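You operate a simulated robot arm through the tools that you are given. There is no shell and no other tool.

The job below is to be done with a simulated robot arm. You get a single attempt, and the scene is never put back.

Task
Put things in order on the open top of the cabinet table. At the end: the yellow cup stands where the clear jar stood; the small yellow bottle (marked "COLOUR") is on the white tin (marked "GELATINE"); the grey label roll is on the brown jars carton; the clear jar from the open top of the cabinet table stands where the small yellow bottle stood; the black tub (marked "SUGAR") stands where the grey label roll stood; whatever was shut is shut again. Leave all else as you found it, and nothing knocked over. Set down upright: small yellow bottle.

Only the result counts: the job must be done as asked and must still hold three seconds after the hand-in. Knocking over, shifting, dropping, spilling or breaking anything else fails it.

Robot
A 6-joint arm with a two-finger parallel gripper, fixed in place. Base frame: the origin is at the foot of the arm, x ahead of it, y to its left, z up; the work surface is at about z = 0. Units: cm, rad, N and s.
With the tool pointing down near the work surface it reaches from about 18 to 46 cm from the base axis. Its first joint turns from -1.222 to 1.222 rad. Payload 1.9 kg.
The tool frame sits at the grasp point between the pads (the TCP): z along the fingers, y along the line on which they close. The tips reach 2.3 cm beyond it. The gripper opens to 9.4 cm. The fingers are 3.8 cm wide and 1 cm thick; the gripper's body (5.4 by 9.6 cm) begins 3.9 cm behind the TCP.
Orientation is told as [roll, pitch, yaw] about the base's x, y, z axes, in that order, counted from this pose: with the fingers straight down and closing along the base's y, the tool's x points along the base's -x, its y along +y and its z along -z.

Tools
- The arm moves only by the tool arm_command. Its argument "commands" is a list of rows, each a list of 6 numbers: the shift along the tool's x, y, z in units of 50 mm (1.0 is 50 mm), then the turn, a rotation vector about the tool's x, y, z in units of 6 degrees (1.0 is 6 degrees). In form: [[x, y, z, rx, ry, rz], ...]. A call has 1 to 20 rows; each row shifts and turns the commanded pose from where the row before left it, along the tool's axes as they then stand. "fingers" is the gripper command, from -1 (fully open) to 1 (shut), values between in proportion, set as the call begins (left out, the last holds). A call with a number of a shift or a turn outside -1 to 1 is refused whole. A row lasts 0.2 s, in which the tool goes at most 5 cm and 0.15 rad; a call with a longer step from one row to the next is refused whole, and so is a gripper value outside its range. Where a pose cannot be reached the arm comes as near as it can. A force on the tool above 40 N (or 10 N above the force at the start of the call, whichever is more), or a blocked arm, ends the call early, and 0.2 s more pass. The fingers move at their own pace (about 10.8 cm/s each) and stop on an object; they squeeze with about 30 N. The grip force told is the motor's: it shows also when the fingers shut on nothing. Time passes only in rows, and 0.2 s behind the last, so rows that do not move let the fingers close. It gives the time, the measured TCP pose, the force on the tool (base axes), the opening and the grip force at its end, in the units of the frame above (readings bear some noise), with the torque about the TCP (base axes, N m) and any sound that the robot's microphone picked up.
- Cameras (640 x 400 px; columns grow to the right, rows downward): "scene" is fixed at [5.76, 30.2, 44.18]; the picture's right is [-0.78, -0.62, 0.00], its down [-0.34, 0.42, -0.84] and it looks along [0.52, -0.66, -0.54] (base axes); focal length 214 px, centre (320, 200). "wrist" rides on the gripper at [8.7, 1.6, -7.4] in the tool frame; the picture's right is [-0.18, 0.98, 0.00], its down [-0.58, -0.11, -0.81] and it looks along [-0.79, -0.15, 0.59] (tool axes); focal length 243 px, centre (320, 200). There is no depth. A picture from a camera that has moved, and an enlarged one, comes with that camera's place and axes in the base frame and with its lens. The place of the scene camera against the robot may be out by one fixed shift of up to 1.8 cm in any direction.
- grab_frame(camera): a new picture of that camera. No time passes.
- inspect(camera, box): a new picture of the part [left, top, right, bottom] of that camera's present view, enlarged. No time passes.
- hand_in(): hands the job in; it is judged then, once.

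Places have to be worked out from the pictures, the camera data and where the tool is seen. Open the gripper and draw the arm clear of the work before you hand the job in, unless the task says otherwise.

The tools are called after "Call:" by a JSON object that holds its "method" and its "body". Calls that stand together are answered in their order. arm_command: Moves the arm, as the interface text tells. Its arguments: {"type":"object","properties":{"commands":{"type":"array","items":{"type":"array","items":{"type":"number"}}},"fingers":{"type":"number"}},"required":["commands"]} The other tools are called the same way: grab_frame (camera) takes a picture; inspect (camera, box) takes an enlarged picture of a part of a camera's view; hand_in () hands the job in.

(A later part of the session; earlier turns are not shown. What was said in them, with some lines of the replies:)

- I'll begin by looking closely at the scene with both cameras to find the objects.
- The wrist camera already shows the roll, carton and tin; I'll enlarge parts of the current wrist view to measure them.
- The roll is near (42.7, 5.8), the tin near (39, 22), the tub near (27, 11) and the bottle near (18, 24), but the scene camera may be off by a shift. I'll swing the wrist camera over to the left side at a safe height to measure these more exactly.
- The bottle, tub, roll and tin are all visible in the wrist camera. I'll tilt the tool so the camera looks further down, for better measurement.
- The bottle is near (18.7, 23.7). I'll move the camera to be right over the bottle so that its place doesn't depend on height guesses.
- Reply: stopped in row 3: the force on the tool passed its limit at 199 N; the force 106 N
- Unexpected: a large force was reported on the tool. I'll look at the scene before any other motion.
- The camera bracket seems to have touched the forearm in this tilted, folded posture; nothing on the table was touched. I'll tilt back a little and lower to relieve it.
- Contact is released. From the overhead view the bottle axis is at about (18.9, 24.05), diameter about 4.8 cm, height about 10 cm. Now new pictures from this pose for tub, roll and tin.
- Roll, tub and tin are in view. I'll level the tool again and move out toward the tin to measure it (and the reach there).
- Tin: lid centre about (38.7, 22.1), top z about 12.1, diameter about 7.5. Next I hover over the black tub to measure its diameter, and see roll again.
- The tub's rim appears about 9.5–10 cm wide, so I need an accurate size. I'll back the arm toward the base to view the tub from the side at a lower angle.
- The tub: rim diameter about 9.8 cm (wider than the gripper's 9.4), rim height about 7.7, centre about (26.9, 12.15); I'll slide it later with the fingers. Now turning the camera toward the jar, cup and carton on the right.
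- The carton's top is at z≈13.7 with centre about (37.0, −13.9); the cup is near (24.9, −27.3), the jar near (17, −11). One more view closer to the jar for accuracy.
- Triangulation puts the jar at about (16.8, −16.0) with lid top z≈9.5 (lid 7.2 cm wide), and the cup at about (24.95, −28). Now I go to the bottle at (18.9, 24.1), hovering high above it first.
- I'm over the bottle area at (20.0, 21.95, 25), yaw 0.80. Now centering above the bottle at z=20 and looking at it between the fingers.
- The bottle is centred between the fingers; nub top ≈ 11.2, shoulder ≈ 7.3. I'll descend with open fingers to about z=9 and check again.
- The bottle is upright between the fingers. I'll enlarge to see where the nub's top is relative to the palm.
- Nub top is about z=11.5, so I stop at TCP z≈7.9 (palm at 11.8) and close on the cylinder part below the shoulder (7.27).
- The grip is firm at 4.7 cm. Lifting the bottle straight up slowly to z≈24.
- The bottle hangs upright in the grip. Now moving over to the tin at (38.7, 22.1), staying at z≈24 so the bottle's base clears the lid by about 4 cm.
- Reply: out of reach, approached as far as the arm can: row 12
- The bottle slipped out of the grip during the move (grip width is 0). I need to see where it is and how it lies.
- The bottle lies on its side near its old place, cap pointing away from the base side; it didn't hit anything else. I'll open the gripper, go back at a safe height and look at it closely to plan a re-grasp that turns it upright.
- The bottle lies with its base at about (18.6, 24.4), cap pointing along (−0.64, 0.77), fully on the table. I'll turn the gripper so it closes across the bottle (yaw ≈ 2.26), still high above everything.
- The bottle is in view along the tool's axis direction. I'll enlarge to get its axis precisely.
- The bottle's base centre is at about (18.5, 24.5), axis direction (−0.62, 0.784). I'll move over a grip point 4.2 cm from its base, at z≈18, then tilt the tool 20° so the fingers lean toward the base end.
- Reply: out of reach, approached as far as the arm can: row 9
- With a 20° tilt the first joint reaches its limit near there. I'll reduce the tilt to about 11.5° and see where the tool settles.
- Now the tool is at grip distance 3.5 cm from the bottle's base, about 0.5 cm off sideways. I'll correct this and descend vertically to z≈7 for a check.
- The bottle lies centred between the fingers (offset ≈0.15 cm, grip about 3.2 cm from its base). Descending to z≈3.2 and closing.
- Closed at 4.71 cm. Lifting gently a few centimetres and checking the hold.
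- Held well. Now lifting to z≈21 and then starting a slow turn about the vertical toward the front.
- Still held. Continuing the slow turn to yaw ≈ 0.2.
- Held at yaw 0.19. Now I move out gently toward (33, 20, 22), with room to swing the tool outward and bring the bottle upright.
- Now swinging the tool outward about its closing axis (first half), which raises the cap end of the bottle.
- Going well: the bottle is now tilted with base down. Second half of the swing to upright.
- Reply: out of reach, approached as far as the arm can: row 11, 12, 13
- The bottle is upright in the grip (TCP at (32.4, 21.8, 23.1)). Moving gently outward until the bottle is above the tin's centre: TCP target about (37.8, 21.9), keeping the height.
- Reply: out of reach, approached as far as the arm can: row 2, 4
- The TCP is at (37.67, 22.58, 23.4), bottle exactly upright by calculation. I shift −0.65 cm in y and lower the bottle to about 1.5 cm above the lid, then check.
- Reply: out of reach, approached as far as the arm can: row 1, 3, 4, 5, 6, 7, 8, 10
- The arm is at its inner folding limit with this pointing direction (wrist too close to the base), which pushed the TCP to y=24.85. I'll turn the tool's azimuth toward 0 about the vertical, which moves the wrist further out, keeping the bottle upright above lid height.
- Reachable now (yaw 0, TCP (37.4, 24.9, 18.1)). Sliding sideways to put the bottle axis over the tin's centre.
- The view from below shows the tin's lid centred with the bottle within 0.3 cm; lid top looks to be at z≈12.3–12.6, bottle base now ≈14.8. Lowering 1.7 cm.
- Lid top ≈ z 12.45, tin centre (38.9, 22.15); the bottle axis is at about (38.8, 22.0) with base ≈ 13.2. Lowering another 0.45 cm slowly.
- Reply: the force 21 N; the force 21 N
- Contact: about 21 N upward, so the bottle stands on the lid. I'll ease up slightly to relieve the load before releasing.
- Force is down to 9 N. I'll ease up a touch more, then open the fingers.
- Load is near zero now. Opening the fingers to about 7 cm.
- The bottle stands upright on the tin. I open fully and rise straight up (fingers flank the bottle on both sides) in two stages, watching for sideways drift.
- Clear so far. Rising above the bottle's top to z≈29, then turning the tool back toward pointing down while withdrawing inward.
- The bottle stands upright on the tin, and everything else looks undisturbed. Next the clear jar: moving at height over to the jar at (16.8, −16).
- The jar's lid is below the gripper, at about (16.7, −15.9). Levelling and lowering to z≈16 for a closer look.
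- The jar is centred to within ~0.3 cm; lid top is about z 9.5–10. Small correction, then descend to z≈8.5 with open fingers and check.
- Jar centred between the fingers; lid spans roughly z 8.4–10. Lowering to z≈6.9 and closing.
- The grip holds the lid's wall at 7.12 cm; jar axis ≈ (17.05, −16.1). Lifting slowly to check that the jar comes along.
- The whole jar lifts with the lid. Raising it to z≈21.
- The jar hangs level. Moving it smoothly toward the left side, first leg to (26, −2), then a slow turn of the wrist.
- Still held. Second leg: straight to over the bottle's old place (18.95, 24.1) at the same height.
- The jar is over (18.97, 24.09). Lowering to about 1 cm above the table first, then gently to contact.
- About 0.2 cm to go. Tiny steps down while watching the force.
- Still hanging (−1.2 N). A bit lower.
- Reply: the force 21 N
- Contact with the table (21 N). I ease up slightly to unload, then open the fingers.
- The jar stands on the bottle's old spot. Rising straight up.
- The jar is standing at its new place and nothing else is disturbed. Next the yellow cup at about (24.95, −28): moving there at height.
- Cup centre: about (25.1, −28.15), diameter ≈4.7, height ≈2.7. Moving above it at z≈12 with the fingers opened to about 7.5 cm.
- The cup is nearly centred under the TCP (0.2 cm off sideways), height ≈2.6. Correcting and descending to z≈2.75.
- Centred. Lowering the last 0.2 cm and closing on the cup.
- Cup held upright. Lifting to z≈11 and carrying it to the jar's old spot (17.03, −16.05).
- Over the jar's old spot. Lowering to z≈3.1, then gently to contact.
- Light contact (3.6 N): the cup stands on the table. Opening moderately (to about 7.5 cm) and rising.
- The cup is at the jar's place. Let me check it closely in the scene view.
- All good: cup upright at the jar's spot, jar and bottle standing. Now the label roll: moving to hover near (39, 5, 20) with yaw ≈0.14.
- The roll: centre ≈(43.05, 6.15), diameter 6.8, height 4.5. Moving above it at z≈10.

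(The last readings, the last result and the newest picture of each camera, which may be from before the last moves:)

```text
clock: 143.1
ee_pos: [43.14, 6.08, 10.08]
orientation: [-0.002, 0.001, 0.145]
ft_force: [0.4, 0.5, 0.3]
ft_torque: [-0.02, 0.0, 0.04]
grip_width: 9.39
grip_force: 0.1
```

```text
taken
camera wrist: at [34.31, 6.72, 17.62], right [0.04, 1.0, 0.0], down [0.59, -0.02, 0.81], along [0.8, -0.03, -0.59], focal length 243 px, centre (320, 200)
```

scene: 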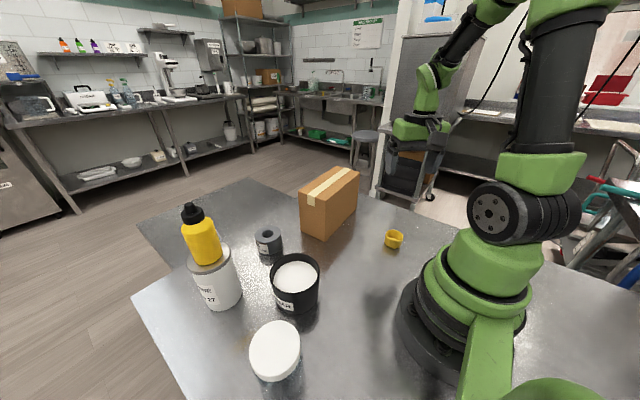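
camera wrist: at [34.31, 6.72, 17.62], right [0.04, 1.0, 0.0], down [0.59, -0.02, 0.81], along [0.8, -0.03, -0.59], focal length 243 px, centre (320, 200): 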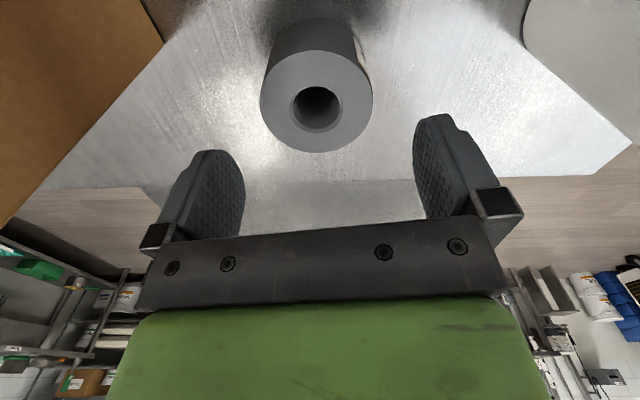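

Well centred (0.2 cm sideways). Correcting and descending to z≈2.75, then closing.

Call:
{"method": "arm_command", "body": {"commands": [[0.02, -0.04, 0.2, 0, 0, 0], [0, 0, 0.35, 0, 0, 0], [0, 0, 0.35, 0, 0, 0], [0, 0, 0.3, 0, 0, 0], [0, 0, 0.16, 0, 0, 0], [0, 0, 0.1, 0, 0, 0], [0, 0, 0, 0, 0, 0]]}}

Call:
{"method": "arm_command", "body": {"commands": [[0, 0, 0, 0, 0, 0], [0, 0, 0, 0, 0, 0], [0, 0, 0, 0, 0, 0], [0, 0, 0, 0, 0, 0]], "fingers": 1}}

Call:
{"method": "grab_frame", "body": {"camera": "wrist"}}

```text
clock: 144.7
ee_pos: [43.05, 6.02, 2.87]
orientation: [0.001, 0.001, 0.142]
ft_force: [0.3, 0.7, -1.1]
ft_torque: [0.0, 0.01, 0.01]
grip_width: 9.4
grip_force: 0.0
```

```text
clock: 145.7
ee_pos: [43.17, 6.01, 2.95]
orientation: [0.001, 0.002, 0.145]
ft_force: [0.1, 0.7, 0.1]
ft_torque: [0.0, 0.01, 0.02]
grip_width: 6.7
grip_force: 30.0
```

```text
taken
camera wrist: at [34.25, 6.5, 10.33], right [0.04, 1.0, 0.0], down [0.59, -0.02, 0.81], along [0.8, -0.03, -0.59], focal length 243 px, centre (320, 200)
```

wrist: 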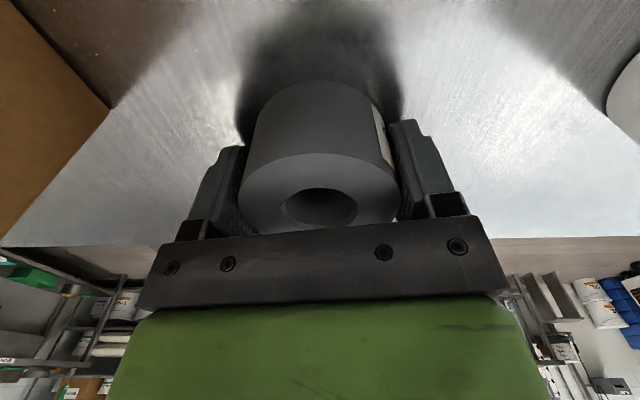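

Gripped at 6.7 cm. Lifting slowly, straight up to z≈18.5.

Call:
{"method": "arm_command", "body": {"commands": [[0, 0, -0.05, 0, 0, 0], [0, 0, -0.1, 0, 0, 0], [0, 0, -0.2, 0, 0, 0], [0, 0, -0.3, 0, 0, 0], [0, 0, -0.3, 0, 0, 0], [0, 0, -0.3, 0, 0, 0], [0, 0, -0.3, 0, 0, 0], [0, 0, -0.3, 0, 0, 0], [0, 0, -0.3, 0, 0, 0], [0, 0, -0.3, 0, 0, 0], [0, 0, -0.3, 0, 0, 0], [0, 0, -0.2, 0, 0, 0], [0, 0, -0.1, 0, 0, 0], [0, 0, -0.06, 0, 0, 0], [0, 0, 0, 0, 0, 0]]}}

Call:
{"method": "grab_frame", "body": {"camera": "wrist"}}

Call:
{"method": "grab_frame", "body": {"camera": "scene"}}

```text
clock: 148.9
ee_pos: [42.97, 6.02, 18.31]
orientation: [0.001, 0.001, 0.143]
ft_force: [0.1, -0.4, -1.6]
ft_torque: [0.02, 0.0, 0.01]
grip_width: 6.72
grip_force: 29.8
```

```text
taken
camera wrist: at [34.21, 6.51, 25.86], right [0.04, 1.0, 0.0], down [0.59, -0.02, 0.81], along [0.8, -0.03, -0.59], focal length 243 px, centre (320, 200)
```

wrist: 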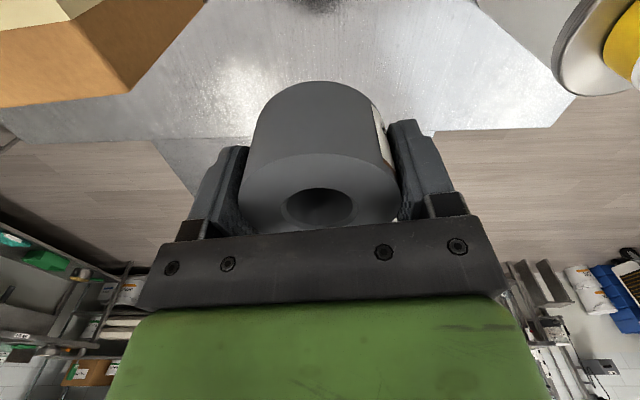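

```text
taken
```

scene: 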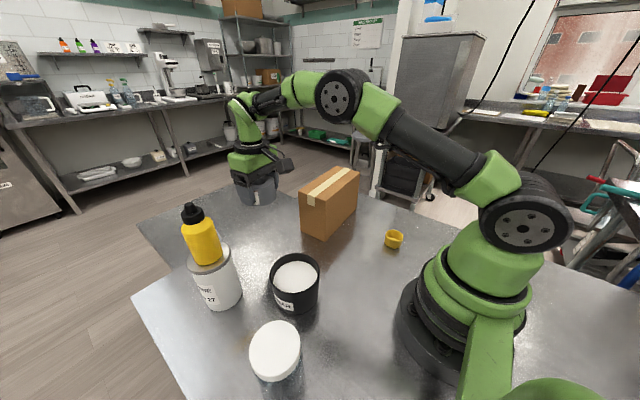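

Roll held level. Carrying it over the carton's centre (37.05, −13.85), rising slightly.

Call:
{"method": "arm_command", "body": {"commands": [[0.07, -0.15, -0.12, 0, 0, 0], [0.139, -0.301, -0.12, 0, 0, 0], [0.191, -0.414, 0, 0, 0, 0], [0.2086, -0.452, 0, 0, 0, 0], [0.2086, -0.452, 0, 0, 0, 0], [0.2086, -0.452, 0, 0, 0, 0], [0.2086, -0.452, 0, 0, 0, 0], [0.191, -0.414, 0, 0, 0, 0], [0.156, -0.339, 0, 0, 0, 0], [0.087, -0.188, 0, 0, 0, 0], [0.07, -0.15, 0, 0, 0, 0], [0, 0, 0, 0, 0, 0]]}}

Call:
{"method": "grab_frame", "body": {"camera": "wrist"}}

Call:
{"method": "grab_frame", "body": {"camera": "scene"}}

Call:
{"method": "inspect", "body": {"camera": "scene", "box": [240, 120, 400, 260]}}

```text
clock: 151.5
ee_pos: [37.16, -13.83, 19.53]
orientation: [0.0, 0.002, 0.143]
ft_force: [0.1, 0.6, -1.1]
ft_torque: [0.01, 0.02, -0.03]
grip_width: 6.74
grip_force: 29.5
```

```text
taken
camera wrist: at [28.36, -13.41, 27.12], right [0.04, 1.0, 0.0], down [0.59, -0.02, 0.81], along [0.8, -0.03, -0.59], focal length 243 px, centre (320, 200)
```

wrist: 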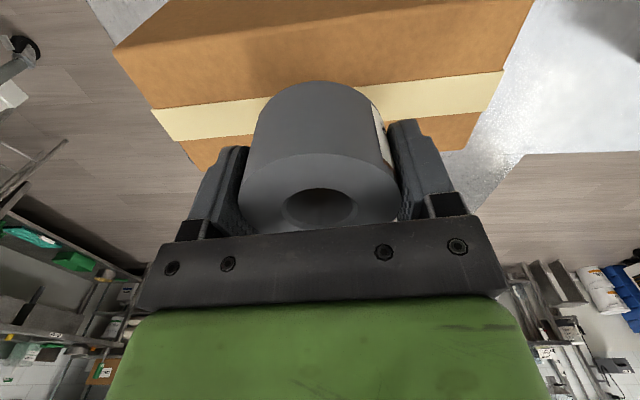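

```text
taken
```

scene: 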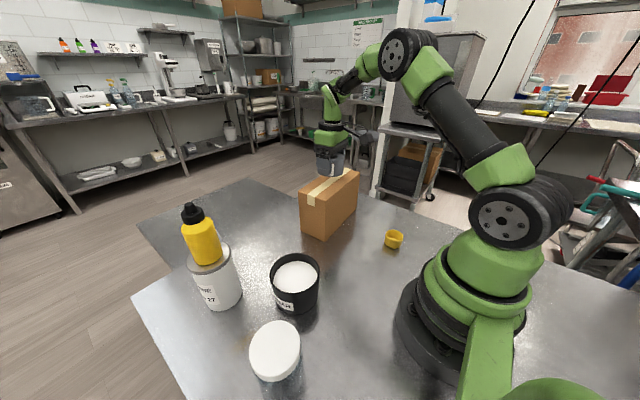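

```text
2.86 times, centred on (320, 190) of scene
camera zoom: at [5.76, 30.2, 44.18], right [-0.78, -0.62, 0.0], down [-0.34, 0.42, -0.84], along [0.52, -0.66, -0.54], focal length 613 px, centre (320, 229)
```

zoom: 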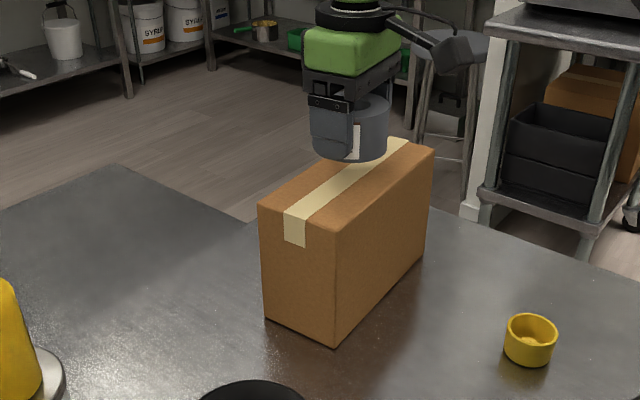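

The roll is centred over the carton's tape line. Lowering to just above the carton top, then in small steps.

Call:
{"method": "arm_command", "body": {"commands": [[0, 0, 0.08, 0, 0, 0], [0, 0, 0.12, 0, 0, 0], [0, 0, 0.12, 0, 0, 0], [0, 0, 0.1, 0, 0, 0], [0, 0, 0.05, 0, 0, 0], [0, 0, 0, 0, 0, 0]]}}

Call:
{"method": "arm_command", "body": {"commands": [[0, 0, 0.02, 0, 0, 0], [0, 0, 0.02, 0, 0, 0], [0, 0, 0, 0, 0, 0]]}}

```text
clock: 152.9
ee_pos: [37.14, -13.82, 17.2]
orientation: [0.0, 0.002, 0.142]
ft_force: [0.2, 0.9, -1.7]
ft_torque: [0.0, -0.02, 0.01]
grip_width: 6.72
grip_force: 30.3
```

```text
clock: 153.7
ee_pos: [37.08, -13.98, 17.02]
orientation: [0.001, 0.001, 0.141]
ft_force: [-0.7, 0.4, -0.6]
ft_torque: [0.01, -0.01, 0.01]
grip_width: 6.73
grip_force: 29.9
```

Call:
{"method": "inspect", "body": {"camera": "scene", "box": [280, 130, 380, 220]}}

Call:
{"method": "arm_command", "body": {"commands": [[0, 0, 0.02, 0, 0, 0], [0, 0, 0.02, 0, 0, 0], [0, 0, 0, 0, 0, 0]]}}

```text
4.44 times, centred on (330, 175) of scene
camera zoom: at [5.76, 30.2, 44.18], right [-0.78, -0.62, 0.0], down [-0.34, 0.42, -0.84], along [0.52, -0.66, -0.54], focal length 953 px, centre (276, 311)
```

zoom: 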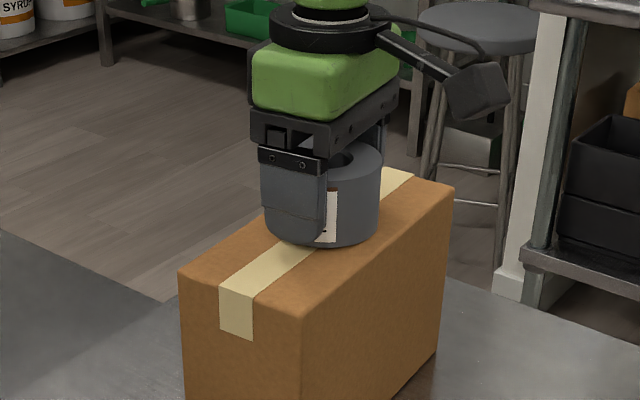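

```text
clock: 154.5
ee_pos: [37.08, -13.89, 16.9]
orientation: [0.0, 0.001, 0.144]
ft_force: [-0.7, -0.1, 1.3]
ft_torque: [0.05, -0.01, -0.02]
grip_width: 6.72
grip_force: 30.3
```

Near contact (+1.3 N). A tiny step more to confirm.

Call:
{"method": "arm_command", "body": {"commands": [[0, 0, 0.012, 0, 0, 0], [0, 0, 0, 0, 0, 0]]}}

```text
clock: 155.1
ee_pos: [37.09, -13.8, 16.78]
orientation: [-0.001, 0.0, 0.144]
ft_force: [-6.0, 1.6, 15.9]
ft_torque: [0.26, 0.46, 0.02]
grip_width: 6.73
grip_force: 30.2
```

Contact confirmed (16 N). Easing up slightly and opening the fingers.

Call:
{"method": "arm_command", "body": {"commands": [[0, 0, -0.012, 0, 0, 0], [0, 0, 0, 0, 0, 0]]}}

Call:
{"method": "arm_command", "body": {"commands": [[0, 0, 0, 0, 0, 0], [0, 0, 0, 0, 0, 0], [0, 0, 0, 0, 0, 0]], "fingers": -1}}

Call:
{"method": "arm_command", "body": {"commands": [[0, 0, -0.1, 0, 0, 0], [0, 0, -0.2, 0, 0, 0], [0, 0, -0.4, 0, 0, 0], [0, 0, -0.5, 0, 0, 0], [0, 0, -0.3, 0, 0, 0], [0, 0, 0, 0, 0, 0]]}}

Call:
{"method": "grab_frame", "body": {"camera": "wrist"}}

Call:
{"method": "grab_frame", "body": {"camera": "scene"}}

```text
clock: 155.7
ee_pos: [37.22, -13.85, 16.67]
orientation: [-0.001, 0.002, 0.143]
ft_force: [-3.8, 1.7, 9.5]
ft_torque: [0.21, 0.0, 0.06]
grip_width: 6.72
grip_force: 29.5
```

```text
clock: 156.5
ee_pos: [37.16, -13.87, 16.78]
orientation: [0.0, 0.002, 0.142]
ft_force: [1.0, -0.1, -0.6]
ft_torque: [0.03, -0.01, -0.01]
grip_width: 9.42
grip_force: 0.0
```

```text
clock: 157.9
ee_pos: [37.16, -13.88, 24.37]
orientation: [0.0, 0.003, 0.142]
ft_force: [0.9, -0.4, -0.4]
ft_torque: [-0.02, -0.01, -0.02]
grip_width: 9.41
grip_force: 0.2
```

```text
taken
camera wrist: at [28.26, -13.31, 31.88], right [0.04, 1.0, 0.0], down [0.59, -0.02, 0.81], along [0.8, -0.03, -0.59], focal length 243 px, centre (320, 200)
```

wrist: 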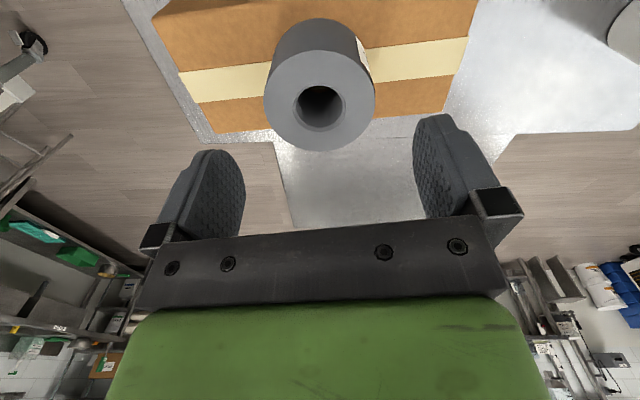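

```text
taken
```

scene: 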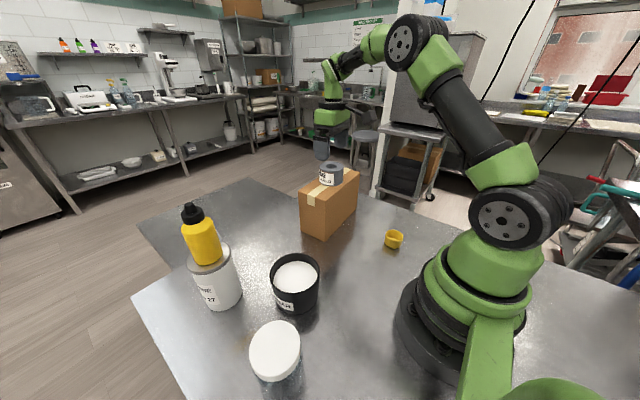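

The roll rests on the carton, carton not moved. Now for the tub (too wide to grasp around): I'll push it gently along the table with two fingers, tips leading low. First moving to a spot behind it at height, yaw 0, with a slight tip-forward tilt.

Call:
{"method": "arm_command", "body": {"commands": [[0.335, 0.811, 0, 0, 0, 0], [0.335, 0.811, 0, 0, 0, 0], [0.335, 0.811, 0, 0, 0, 0], [0.335, 0.811, 0, 0, 0, 0], [0.335, 0.811, 0, 0, 0, 0], [0.355, 0.532, 0.293, 0, 0, 0], [0.355, 0.532, 0.293, 0, 0, 0], [0.355, 0.532, 0.293, 0, 0, 0], [0, 0, 0, 0, 0, 0.678], [0, 0, 0, 0, 0, 0.678], [0, 0, 0, 0, -0.955, 0], [0, 0, 0, 0, -0.955, 0], [0, 0, 0, 0, 0, 0]], "fingers": -0.277}}

Call:
{"method": "grab_frame", "body": {"camera": "wrist"}}

Call:
{"method": "grab_frame", "body": {"camera": "scene"}}

```text
clock: 160.7
ee_pos: [19.44, 12.17, 19.9]
orientation: [0.001, -0.198, 0.002]
ft_force: [-0.7, -0.4, 0.1]
ft_torque: [-0.02, -0.03, 0.03]
grip_width: 6.0
grip_force: 0.1
```

```text
taken
camera wrist: at [9.5, 13.93, 25.57], right [0.18, 0.98, 0.04], down [0.41, -0.11, 0.91], along [0.89, -0.15, -0.42], focal length 243 px, centre (320, 200)
```

wrist: 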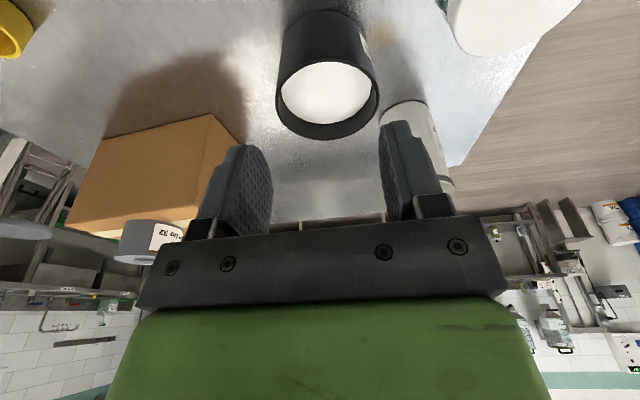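

```text
taken
```

scene: 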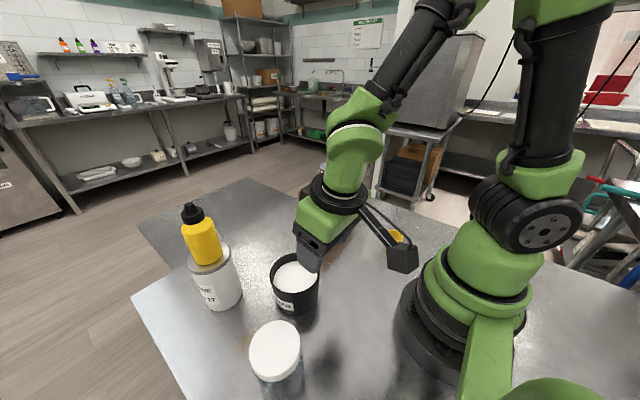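

Let me enlarge the view of the tub to re-measure its position before descending.

Call:
{"method": "inspect", "body": {"camera": "wrist", "box": [240, 0, 420, 150]}}

```text
2.67 times, centred on (330, 75) of wrist
camera zoom: at [9.5, 13.93, 25.57], right [0.18, 0.98, 0.04], down [0.41, -0.11, 0.91], along [0.89, -0.15, -0.42], focal length 647 px, centre (293, 533)
```

zoom: 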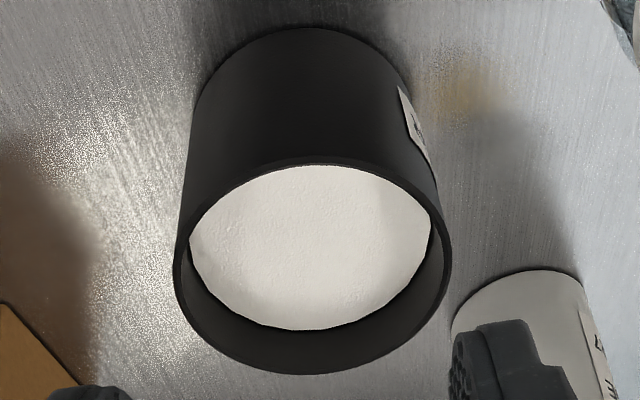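

Tub confirmed at (26.9, 12.1), rim radius 4.9, height 7.7. Descending behind it (7.5 cm from its centre) to z≈4.2.

Call:
{"method": "arm_command", "body": {"commands": [[0.0772, 0, 0.385, 0, 0, 0], [0.0772, 0, 0.385, 0, 0, 0], [0.0772, 0, 0.385, 0, 0, 0], [0.0772, 0, 0.385, 0, 0, 0], [0.0772, 0, 0.385, 0, 0, 0], [0.0772, 0, 0.385, 0, 0, 0], [0.0772, 0, 0.385, 0, 0, 0], [0.0772, 0, 0.385, 0, 0, 0], [0, 0, 0, 0, 0, 0]]}}

Call:
{"method": "grab_frame", "body": {"camera": "wrist"}}

Call:
{"method": "grab_frame", "body": {"camera": "scene"}}

```text
clock: 162.7
ee_pos: [21.57, 13.61, 7.28]
orientation: [-0.006, -0.196, 0.0]
ft_force: [-1.0, -0.3, 0.3]
ft_torque: [0.0, 0.0, -0.05]
grip_width: 6.01
grip_force: 0.1
out of reach, approached as far as the arm can: row 4, 6, 7, 8
```

```text
taken
camera wrist: at [11.66, 15.29, 13.01], right [0.18, 0.98, 0.03], down [0.41, -0.1, 0.9], along [0.89, -0.15, -0.42], focal length 243 px, centre (320, 200)
```

wrist: 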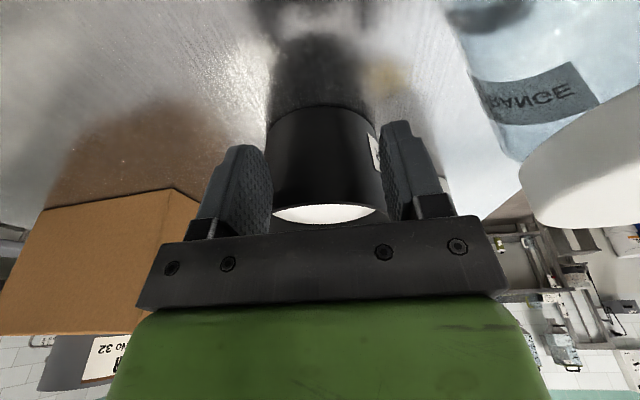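

```text
taken
```

scene: 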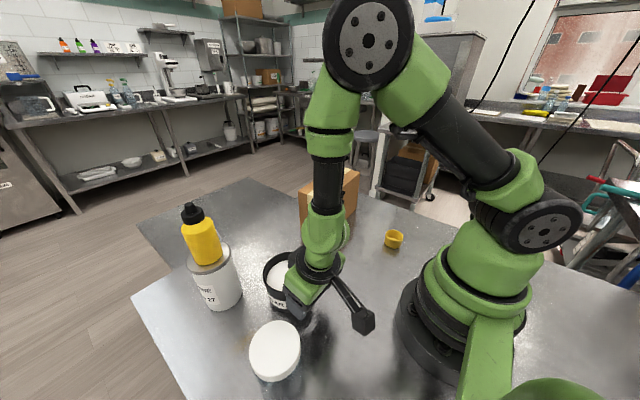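

The arm's inner limit shifted the descent outward and the fingers have already nudged the tub about 1.5 cm outward; it still stands. Let me check the tub closely.

Call:
{"method": "inspect", "body": {"camera": "wrist", "box": [200, 80, 460, 240]}}

Call:
{"method": "inspect", "body": {"camera": "scene", "box": [230, 220, 380, 330]}}

```text
2.46 times, centred on (330, 160) of wrist
camera zoom: at [11.66, 15.29, 13.01], right [0.18, 0.98, 0.03], down [0.41, -0.1, 0.9], along [0.89, -0.15, -0.42], focal length 597 px, centre (295, 298)
```

zoom: 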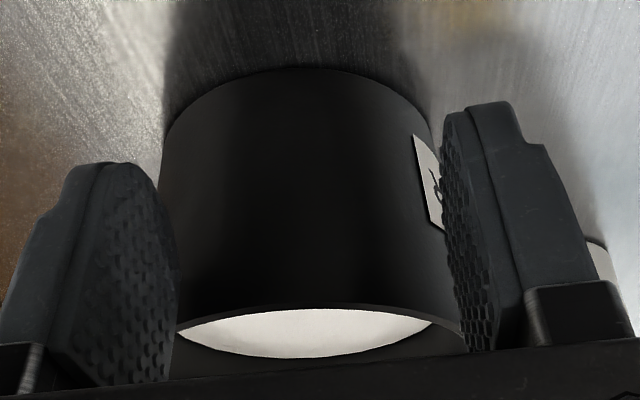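

```text
3.64 times, centred on (305, 275) of scene
camera zoom: at [5.76, 30.2, 44.18], right [-0.78, -0.62, 0.0], down [-0.34, 0.42, -0.84], along [0.52, -0.66, -0.54], focal length 780 px, centre (374, -73)
```

zoom: 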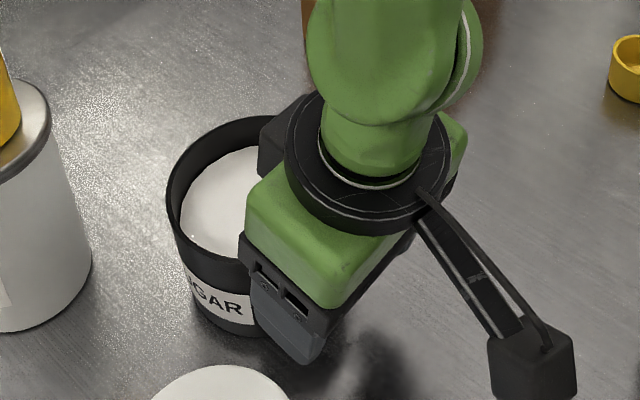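

The tub stands upright at about (28.4, 12.75), cradled by the fingers. I continue pushing slowly outward for 3 cm and check how it behaves.

Call:
{"method": "arm_command", "body": {"commands": [[-0.0491, -0.02, 0.0097, 0, 0, 0], [-0.0981, -0.04, 0.0195, 0, 0, 0], [-0.0981, -0.04, 0.0195, 0, 0, 0], [-0.0981, -0.04, 0.0195, 0, 0, 0], [-0.0981, -0.04, 0.0195, 0, 0, 0], [-0.0981, -0.04, 0.0195, 0, 0, 0], [-0.0491, -0.02, 0.0097, 0, 0, 0], [0, 0, 0, 0, 0, 0]]}}

Call:
{"method": "grab_frame", "body": {"camera": "wrist"}}

Call:
{"method": "inspect", "body": {"camera": "wrist", "box": [200, 80, 460, 240]}}

```text
clock: 164.5
ee_pos: [24.6, 12.37, 7.35]
orientation: [0.001, -0.199, 0.0]
ft_force: [-0.8, 0.6, 0.0]
ft_torque: [0.01, 0.03, 0.06]
grip_width: 6.05
grip_force: 0.1
```

```text
taken
camera wrist: at [14.61, 14.11, 12.93], right [0.18, 0.98, 0.04], down [0.41, -0.11, 0.91], along [0.89, -0.15, -0.42], focal length 243 px, centre (320, 200)
```

wrist: 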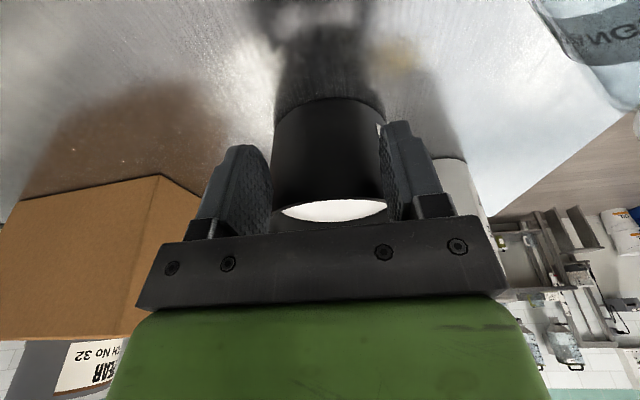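

```text
2.46 times, centred on (330, 160) of wrist
camera zoom: at [14.61, 14.11, 12.93], right [0.18, 0.98, 0.04], down [0.41, -0.11, 0.91], along [0.89, -0.15, -0.42], focal length 597 px, centre (295, 298)
```

zoom: 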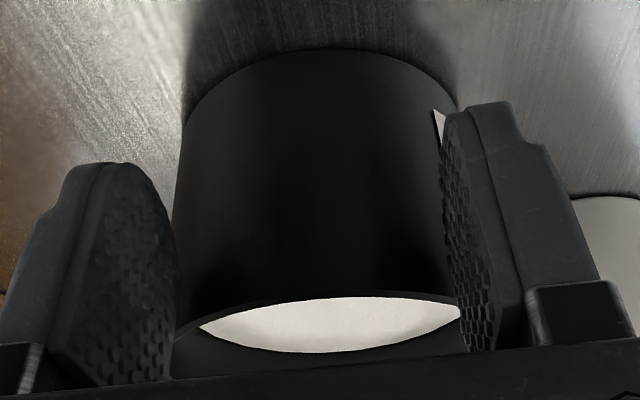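

The tub follows well (now at about (30.8, 12.3), centred on the fingers). Continuing the push toward (43.0, 6.1), first half.

Call:
{"method": "arm_command", "body": {"commands": [[-0.052, -0.027, 0.0103, 0, 0, 0], [-0.104, -0.054, 0.0206, 0, 0, 0], [-0.104, -0.054, 0.0206, 0, 0, 0], [-0.104, -0.054, 0.0206, 0, 0, 0], [-0.104, -0.054, 0.0206, 0, 0, 0], [-0.104, -0.054, 0.0206, 0, 0, 0], [-0.104, -0.054, 0.0206, 0, 0, 0], [-0.104, -0.054, 0.0206, 0, 0, 0], [-0.104, -0.054, 0.0206, 0, 0, 0], [-0.104, -0.054, 0.0206, 0, 0, 0], [-0.104, -0.054, 0.0206, 0, 0, 0], [-0.104, -0.054, 0.0206, 0, 0, 0], [-0.104, -0.054, 0.0206, 0, 0, 0], [-0.052, -0.027, 0.0103, 0, 0, 0], [0, 0, 0, 0, 0, 0]]}}

Call:
{"method": "inspect", "body": {"camera": "wrist", "box": [200, 80, 460, 240]}}

Call:
{"method": "grab_frame", "body": {"camera": "scene"}}

```text
clock: 167.7
ee_pos: [31.42, 8.88, 7.27]
orientation: [-0.002, -0.197, 0.0]
ft_force: [-2.0, 0.3, 0.6]
ft_torque: [0.01, 0.03, 0.01]
grip_width: 6.02
grip_force: 0.1
```

```text
2.46 times, centred on (330, 160) of wrist
camera zoom: at [21.49, 10.62, 12.98], right [0.18, 0.98, 0.04], down [0.41, -0.11, 0.9], along [0.89, -0.15, -0.42], focal length 597 px, centre (295, 298)
```

zoom: 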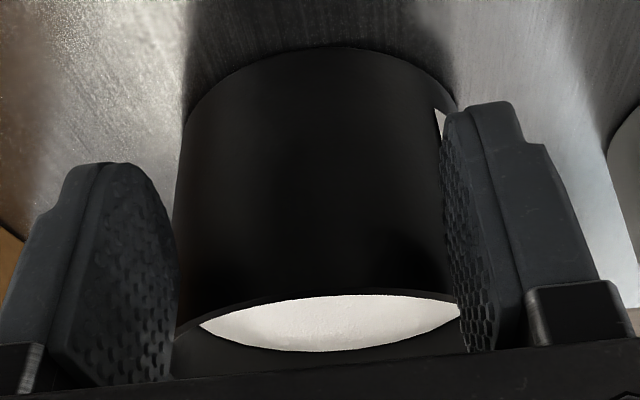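

```text
taken
```

scene: 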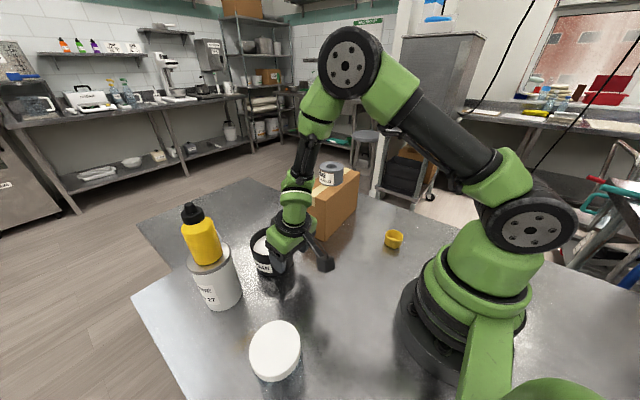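

Same relative pose; the tub is at about (37.6, 8.8). Finishing the push to (43.0, 6.1).

Call:
{"method": "arm_command", "body": {"commands": [[-0.052, -0.027, 0.0103, 0, 0, 0], [-0.104, -0.054, 0.0206, 0, 0, 0], [-0.104, -0.054, 0.0206, 0, 0, 0], [-0.104, -0.054, 0.0206, 0, 0, 0], [-0.104, -0.054, 0.0206, 0, 0, 0], [-0.104, -0.054, 0.0206, 0, 0, 0], [-0.104, -0.054, 0.0206, 0, 0, 0], [-0.104, -0.054, 0.0206, 0, 0, 0], [-0.104, -0.054, 0.0206, 0, 0, 0], [-0.104, -0.054, 0.0206, 0, 0, 0], [-0.052, -0.027, 0.0103, 0, 0, 0], [0, 0, 0, 0, 0, 0]]}}

Call:
{"method": "inspect", "body": {"camera": "wrist", "box": [200, 80, 460, 240]}}

Call:
{"method": "grab_frame", "body": {"camera": "scene"}}

```text
clock: 170.3
ee_pos: [36.73, 6.3, 7.37]
orientation: [0.0, -0.199, 0.002]
ft_force: [-1.2, -0.4, 0.0]
ft_torque: [0.05, 0.0, 0.02]
grip_width: 6.03
grip_force: 0.1
```

```text
2.46 times, centred on (330, 160) of wrist
camera zoom: at [26.81, 7.91, 13.05], right [0.18, 0.98, 0.04], down [0.41, -0.11, 0.91], along [0.89, -0.15, -0.42], focal length 597 px, centre (295, 298)
```

zoom: 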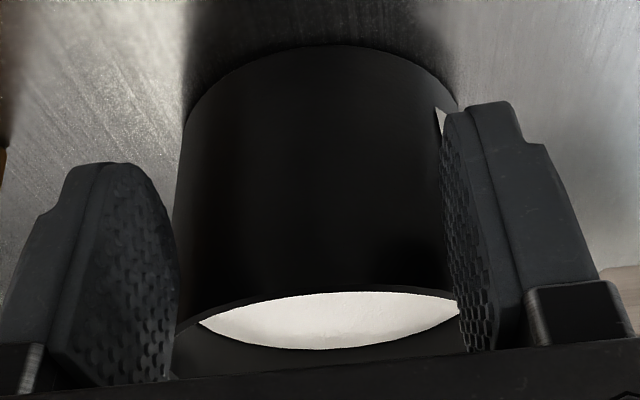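

```text
taken
```

scene: 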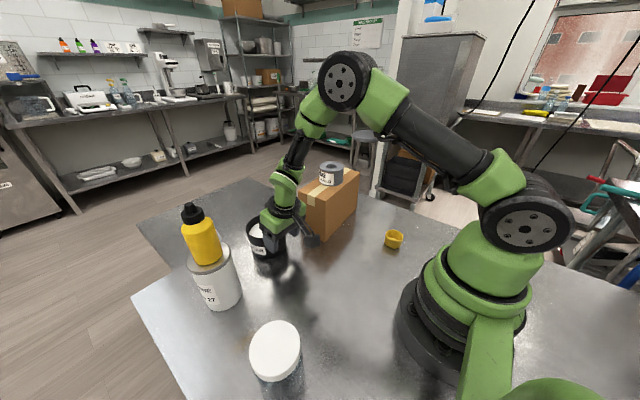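

The tub should be at about (42.9, 6.2). Backing off inward and rising to look at it.

Call:
{"method": "arm_command", "body": {"commands": [[0.1, 0, -0.02, 0, 0, 0], [0.196, 0, -0.039, 0, 0, 0], [0.196, 0, -0.039, 0, 0, 0], [0.196, 0, -0.039, 0, 0, 0], [0.196, 0, -0.039, 0, 0, 0], [-0.094, 0, -0.471, 0, 0, 0], [-0.094, 0, -0.471, 0, 0, 0], [-0.094, 0, -0.471, 0, 0, 0], [-0.094, 0, -0.471, 0, 0, 0], [-0.094, 0, -0.471, 0, 0, 0], [0, 0, 0, 0, 0.95, 0], [0, 0, 0, 0, 0.95, 0], [0, 0, 0, 0, 0, 0]]}}

Call:
{"method": "grab_frame", "body": {"camera": "wrist"}}

Call:
{"method": "inspect", "body": {"camera": "wrist", "box": [240, 0, 420, 140]}}

Call:
{"method": "grab_frame", "body": {"camera": "scene"}}

```text
clock: 173.1
ee_pos: [32.25, 6.17, 19.25]
orientation: [0.001, 0.001, 0.001]
ft_force: [-0.4, -0.2, -0.3]
ft_torque: [-0.01, -0.02, -0.01]
grip_width: 6.03
grip_force: 0.0
```

```text
taken
camera wrist: at [23.55, 7.91, 26.87], right [0.18, 0.98, 0.0], down [0.58, -0.11, 0.81], along [0.79, -0.15, -0.59], focal length 243 px, centre (320, 200)
```

wrist: 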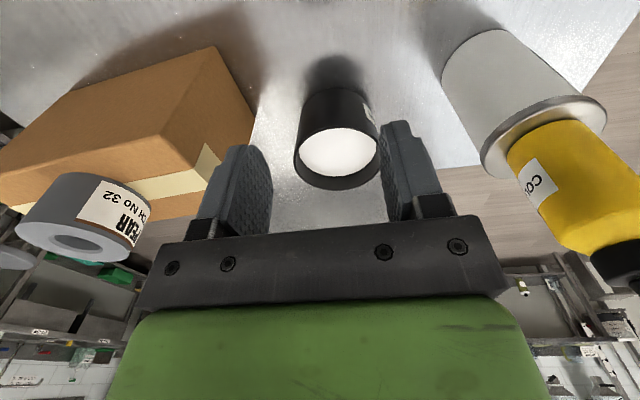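

```text
2.86 times, centred on (330, 70) of wrist
camera zoom: at [23.55, 7.91, 26.87], right [0.18, 0.98, 0.0], down [0.58, -0.11, 0.81], along [0.79, -0.15, -0.59], focal length 693 px, centre (291, 571)
```

zoom: 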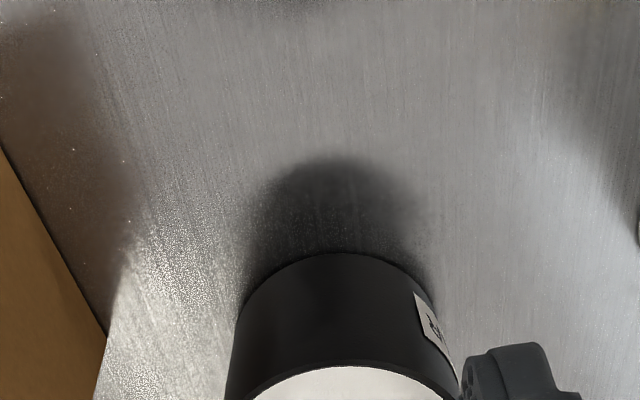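

```text
taken
```

scene: 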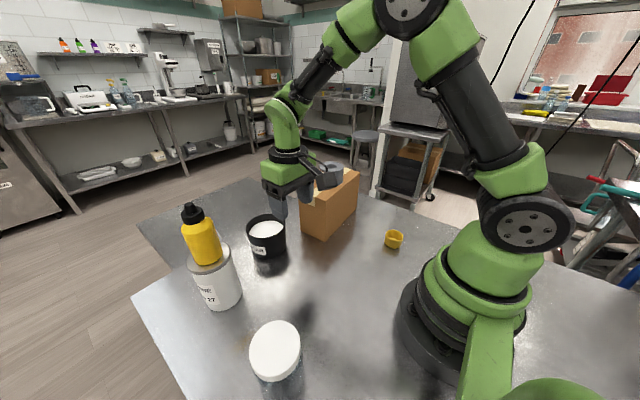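

Let me enlarge the tub's rim in this view for a second estimate.

Call:
{"method": "inspect", "body": {"camera": "wrist", "box": [270, 70, 400, 200]}}

Call:
{"method": "inspect", "body": {"camera": "scene", "box": [160, 160, 380, 320]}}

```text
3.08 times, centred on (335, 135) of wrist
camera zoom: at [23.55, 7.91, 26.87], right [0.18, 0.98, 0.0], down [0.58, -0.11, 0.81], along [0.79, -0.15, -0.59], focal length 746 px, centre (274, 400)
```

zoom: 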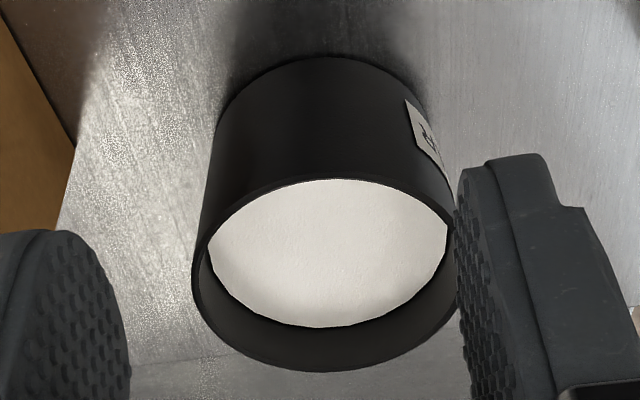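

```text
2.50 times, centred on (270, 240) of scene
camera zoom: at [5.76, 30.2, 44.18], right [-0.78, -0.62, 0.0], down [-0.34, 0.42, -0.84], along [0.52, -0.66, -0.54], focal length 536 px, centre (445, 100)
```

zoom: 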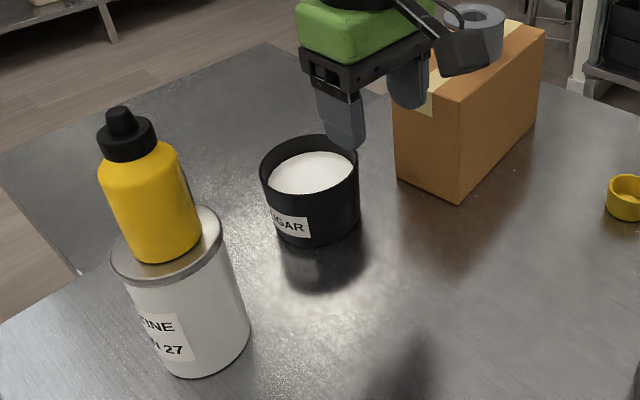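

The tub's centre measures (42.96, 6.15): right on the roll's old spot. Opening the gripper and drawing the arm up and clear, near its starting pose.

Call:
{"method": "arm_command", "body": {"commands": [[0, 0, -0.5, 0, 0, 0], [0, 0, -0.7, 0, 0, 0], [0, 0, -0.7, 0, 0, 0], [0, 0, -0.7, 0, 0, 0], [0, 0, -0.5, 0, 0, 0], [0.13, -0.58, 0, 0, 0, 0], [0.13, -0.58, 0, 0, 0, 0], [0.13, -0.58, 0, 0, 0, 0], [0.13, -0.58, 0, 0, 0, 0], [0, 0, 0, 0, 0, 0]], "fingers": -1}}

Call:
{"method": "inspect", "body": {"camera": "scene", "box": [130, 160, 450, 400]}}

Call:
{"method": "inspect", "body": {"camera": "scene", "box": [180, 150, 370, 320]}}

Call:
{"method": "grab_frame", "body": {"camera": "wrist"}}

```text
clock: 175.3
ee_pos: [29.69, -5.45, 34.93]
orientation: [0.001, 0.0, 0.002]
ft_force: [0.4, -0.4, 0.0]
ft_torque: [-0.01, 0.01, -0.01]
grip_width: 9.41
grip_force: 0.2
```

```text
1.67 times, centred on (290, 280) of scene
camera zoom: at [5.76, 30.2, 44.18], right [-0.78, -0.62, 0.0], down [-0.34, 0.42, -0.84], along [0.52, -0.66, -0.54], focal length 358 px, centre (370, 67)
```

zoom: 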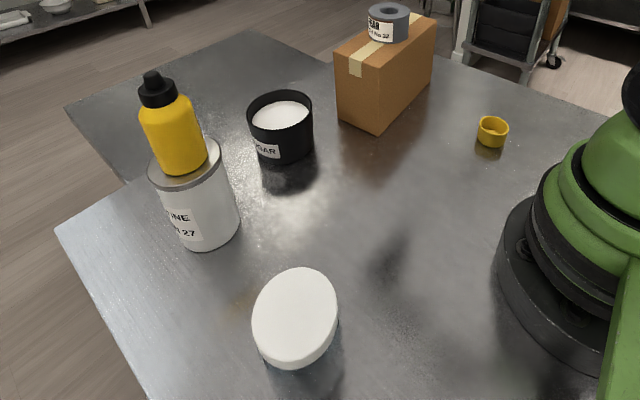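

```text
2.35 times, centred on (275, 235) of scene
camera zoom: at [5.76, 30.2, 44.18], right [-0.78, -0.62, 0.0], down [-0.34, 0.42, -0.84], along [0.52, -0.66, -0.54], focal length 505 px, centre (426, 118)
```

zoom: 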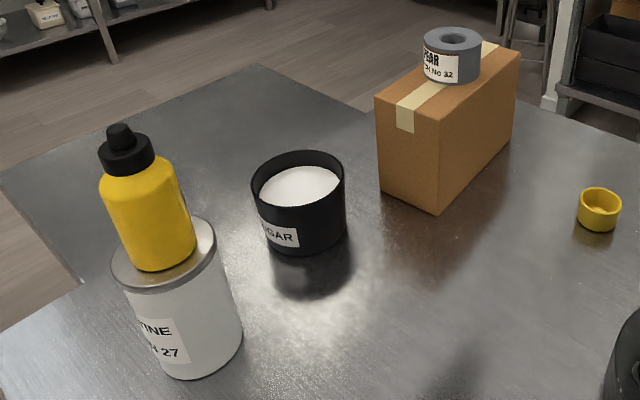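

```text
taken
camera wrist: at [20.98, -3.73, 42.38], right [0.18, 0.98, 0.0], down [0.58, -0.11, 0.81], along [0.79, -0.15, -0.59], focal length 243 px, centre (320, 200)
```

wrist: 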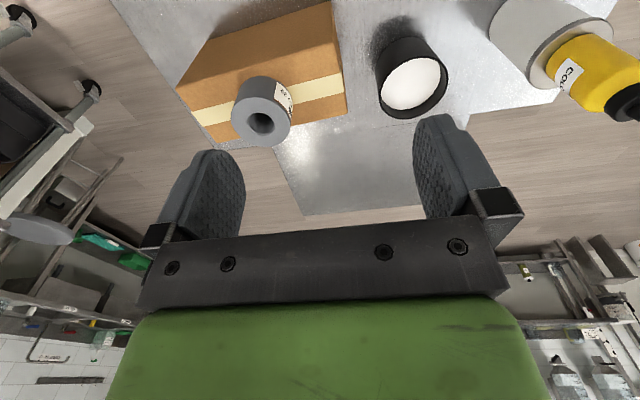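

Everything is in place: bottle upright on the tin, roll on the carton, tub on the roll's spot, cup on the jar's spot, jar on the bottle's spot. Carton and tin match the starting picture, and the gripper is open and clear. Handing in.

Call:
{"method": "hand_in", "body": {}}

```text
The job is handed in.
```

I finished all five moves and handed the job in. The system only confirmed that it received the job, so I don't know the verdict. One thing went wrong on the way: I dropped the yellow bottle once.

| Item | Where it is now |
|---|---|
| Small yellow bottle ("COLOUR") | Upright on the white tin |
| Clear jar, lid on | On the bottle's old spot |
| Yellow cup | On the jar's old spot |
| Grey label roll | On top of the brown jars carton |
| Black tub ("SUGAR") | On the roll's old spot, within about 0.1 cm by my last measurement |

- **Bottle drop:** it slipped out of the gripper from about 16 cm above the table and landed on its side near where it had stood. It hit nothing else, and I saw no damage or leak. I picked it up again and set it upright on the tin.
- **Tub pushed, not lifted:** at about 9.8 cm across it is wider than the gripper opens, so I slid it across the table with the fingers. I saw no sugar spilled.
- **Arm contact:** early on the arm pressed hard against something (about 199 N) in mid-air, probably its own camera bracket against the forearm. I backed off, and nothing on the table was touched.

In the last pictures the carton and tin are where they started and everything is standing. I opened nothing that was shut. The gripper is open, and the arm is back near its starting pose.
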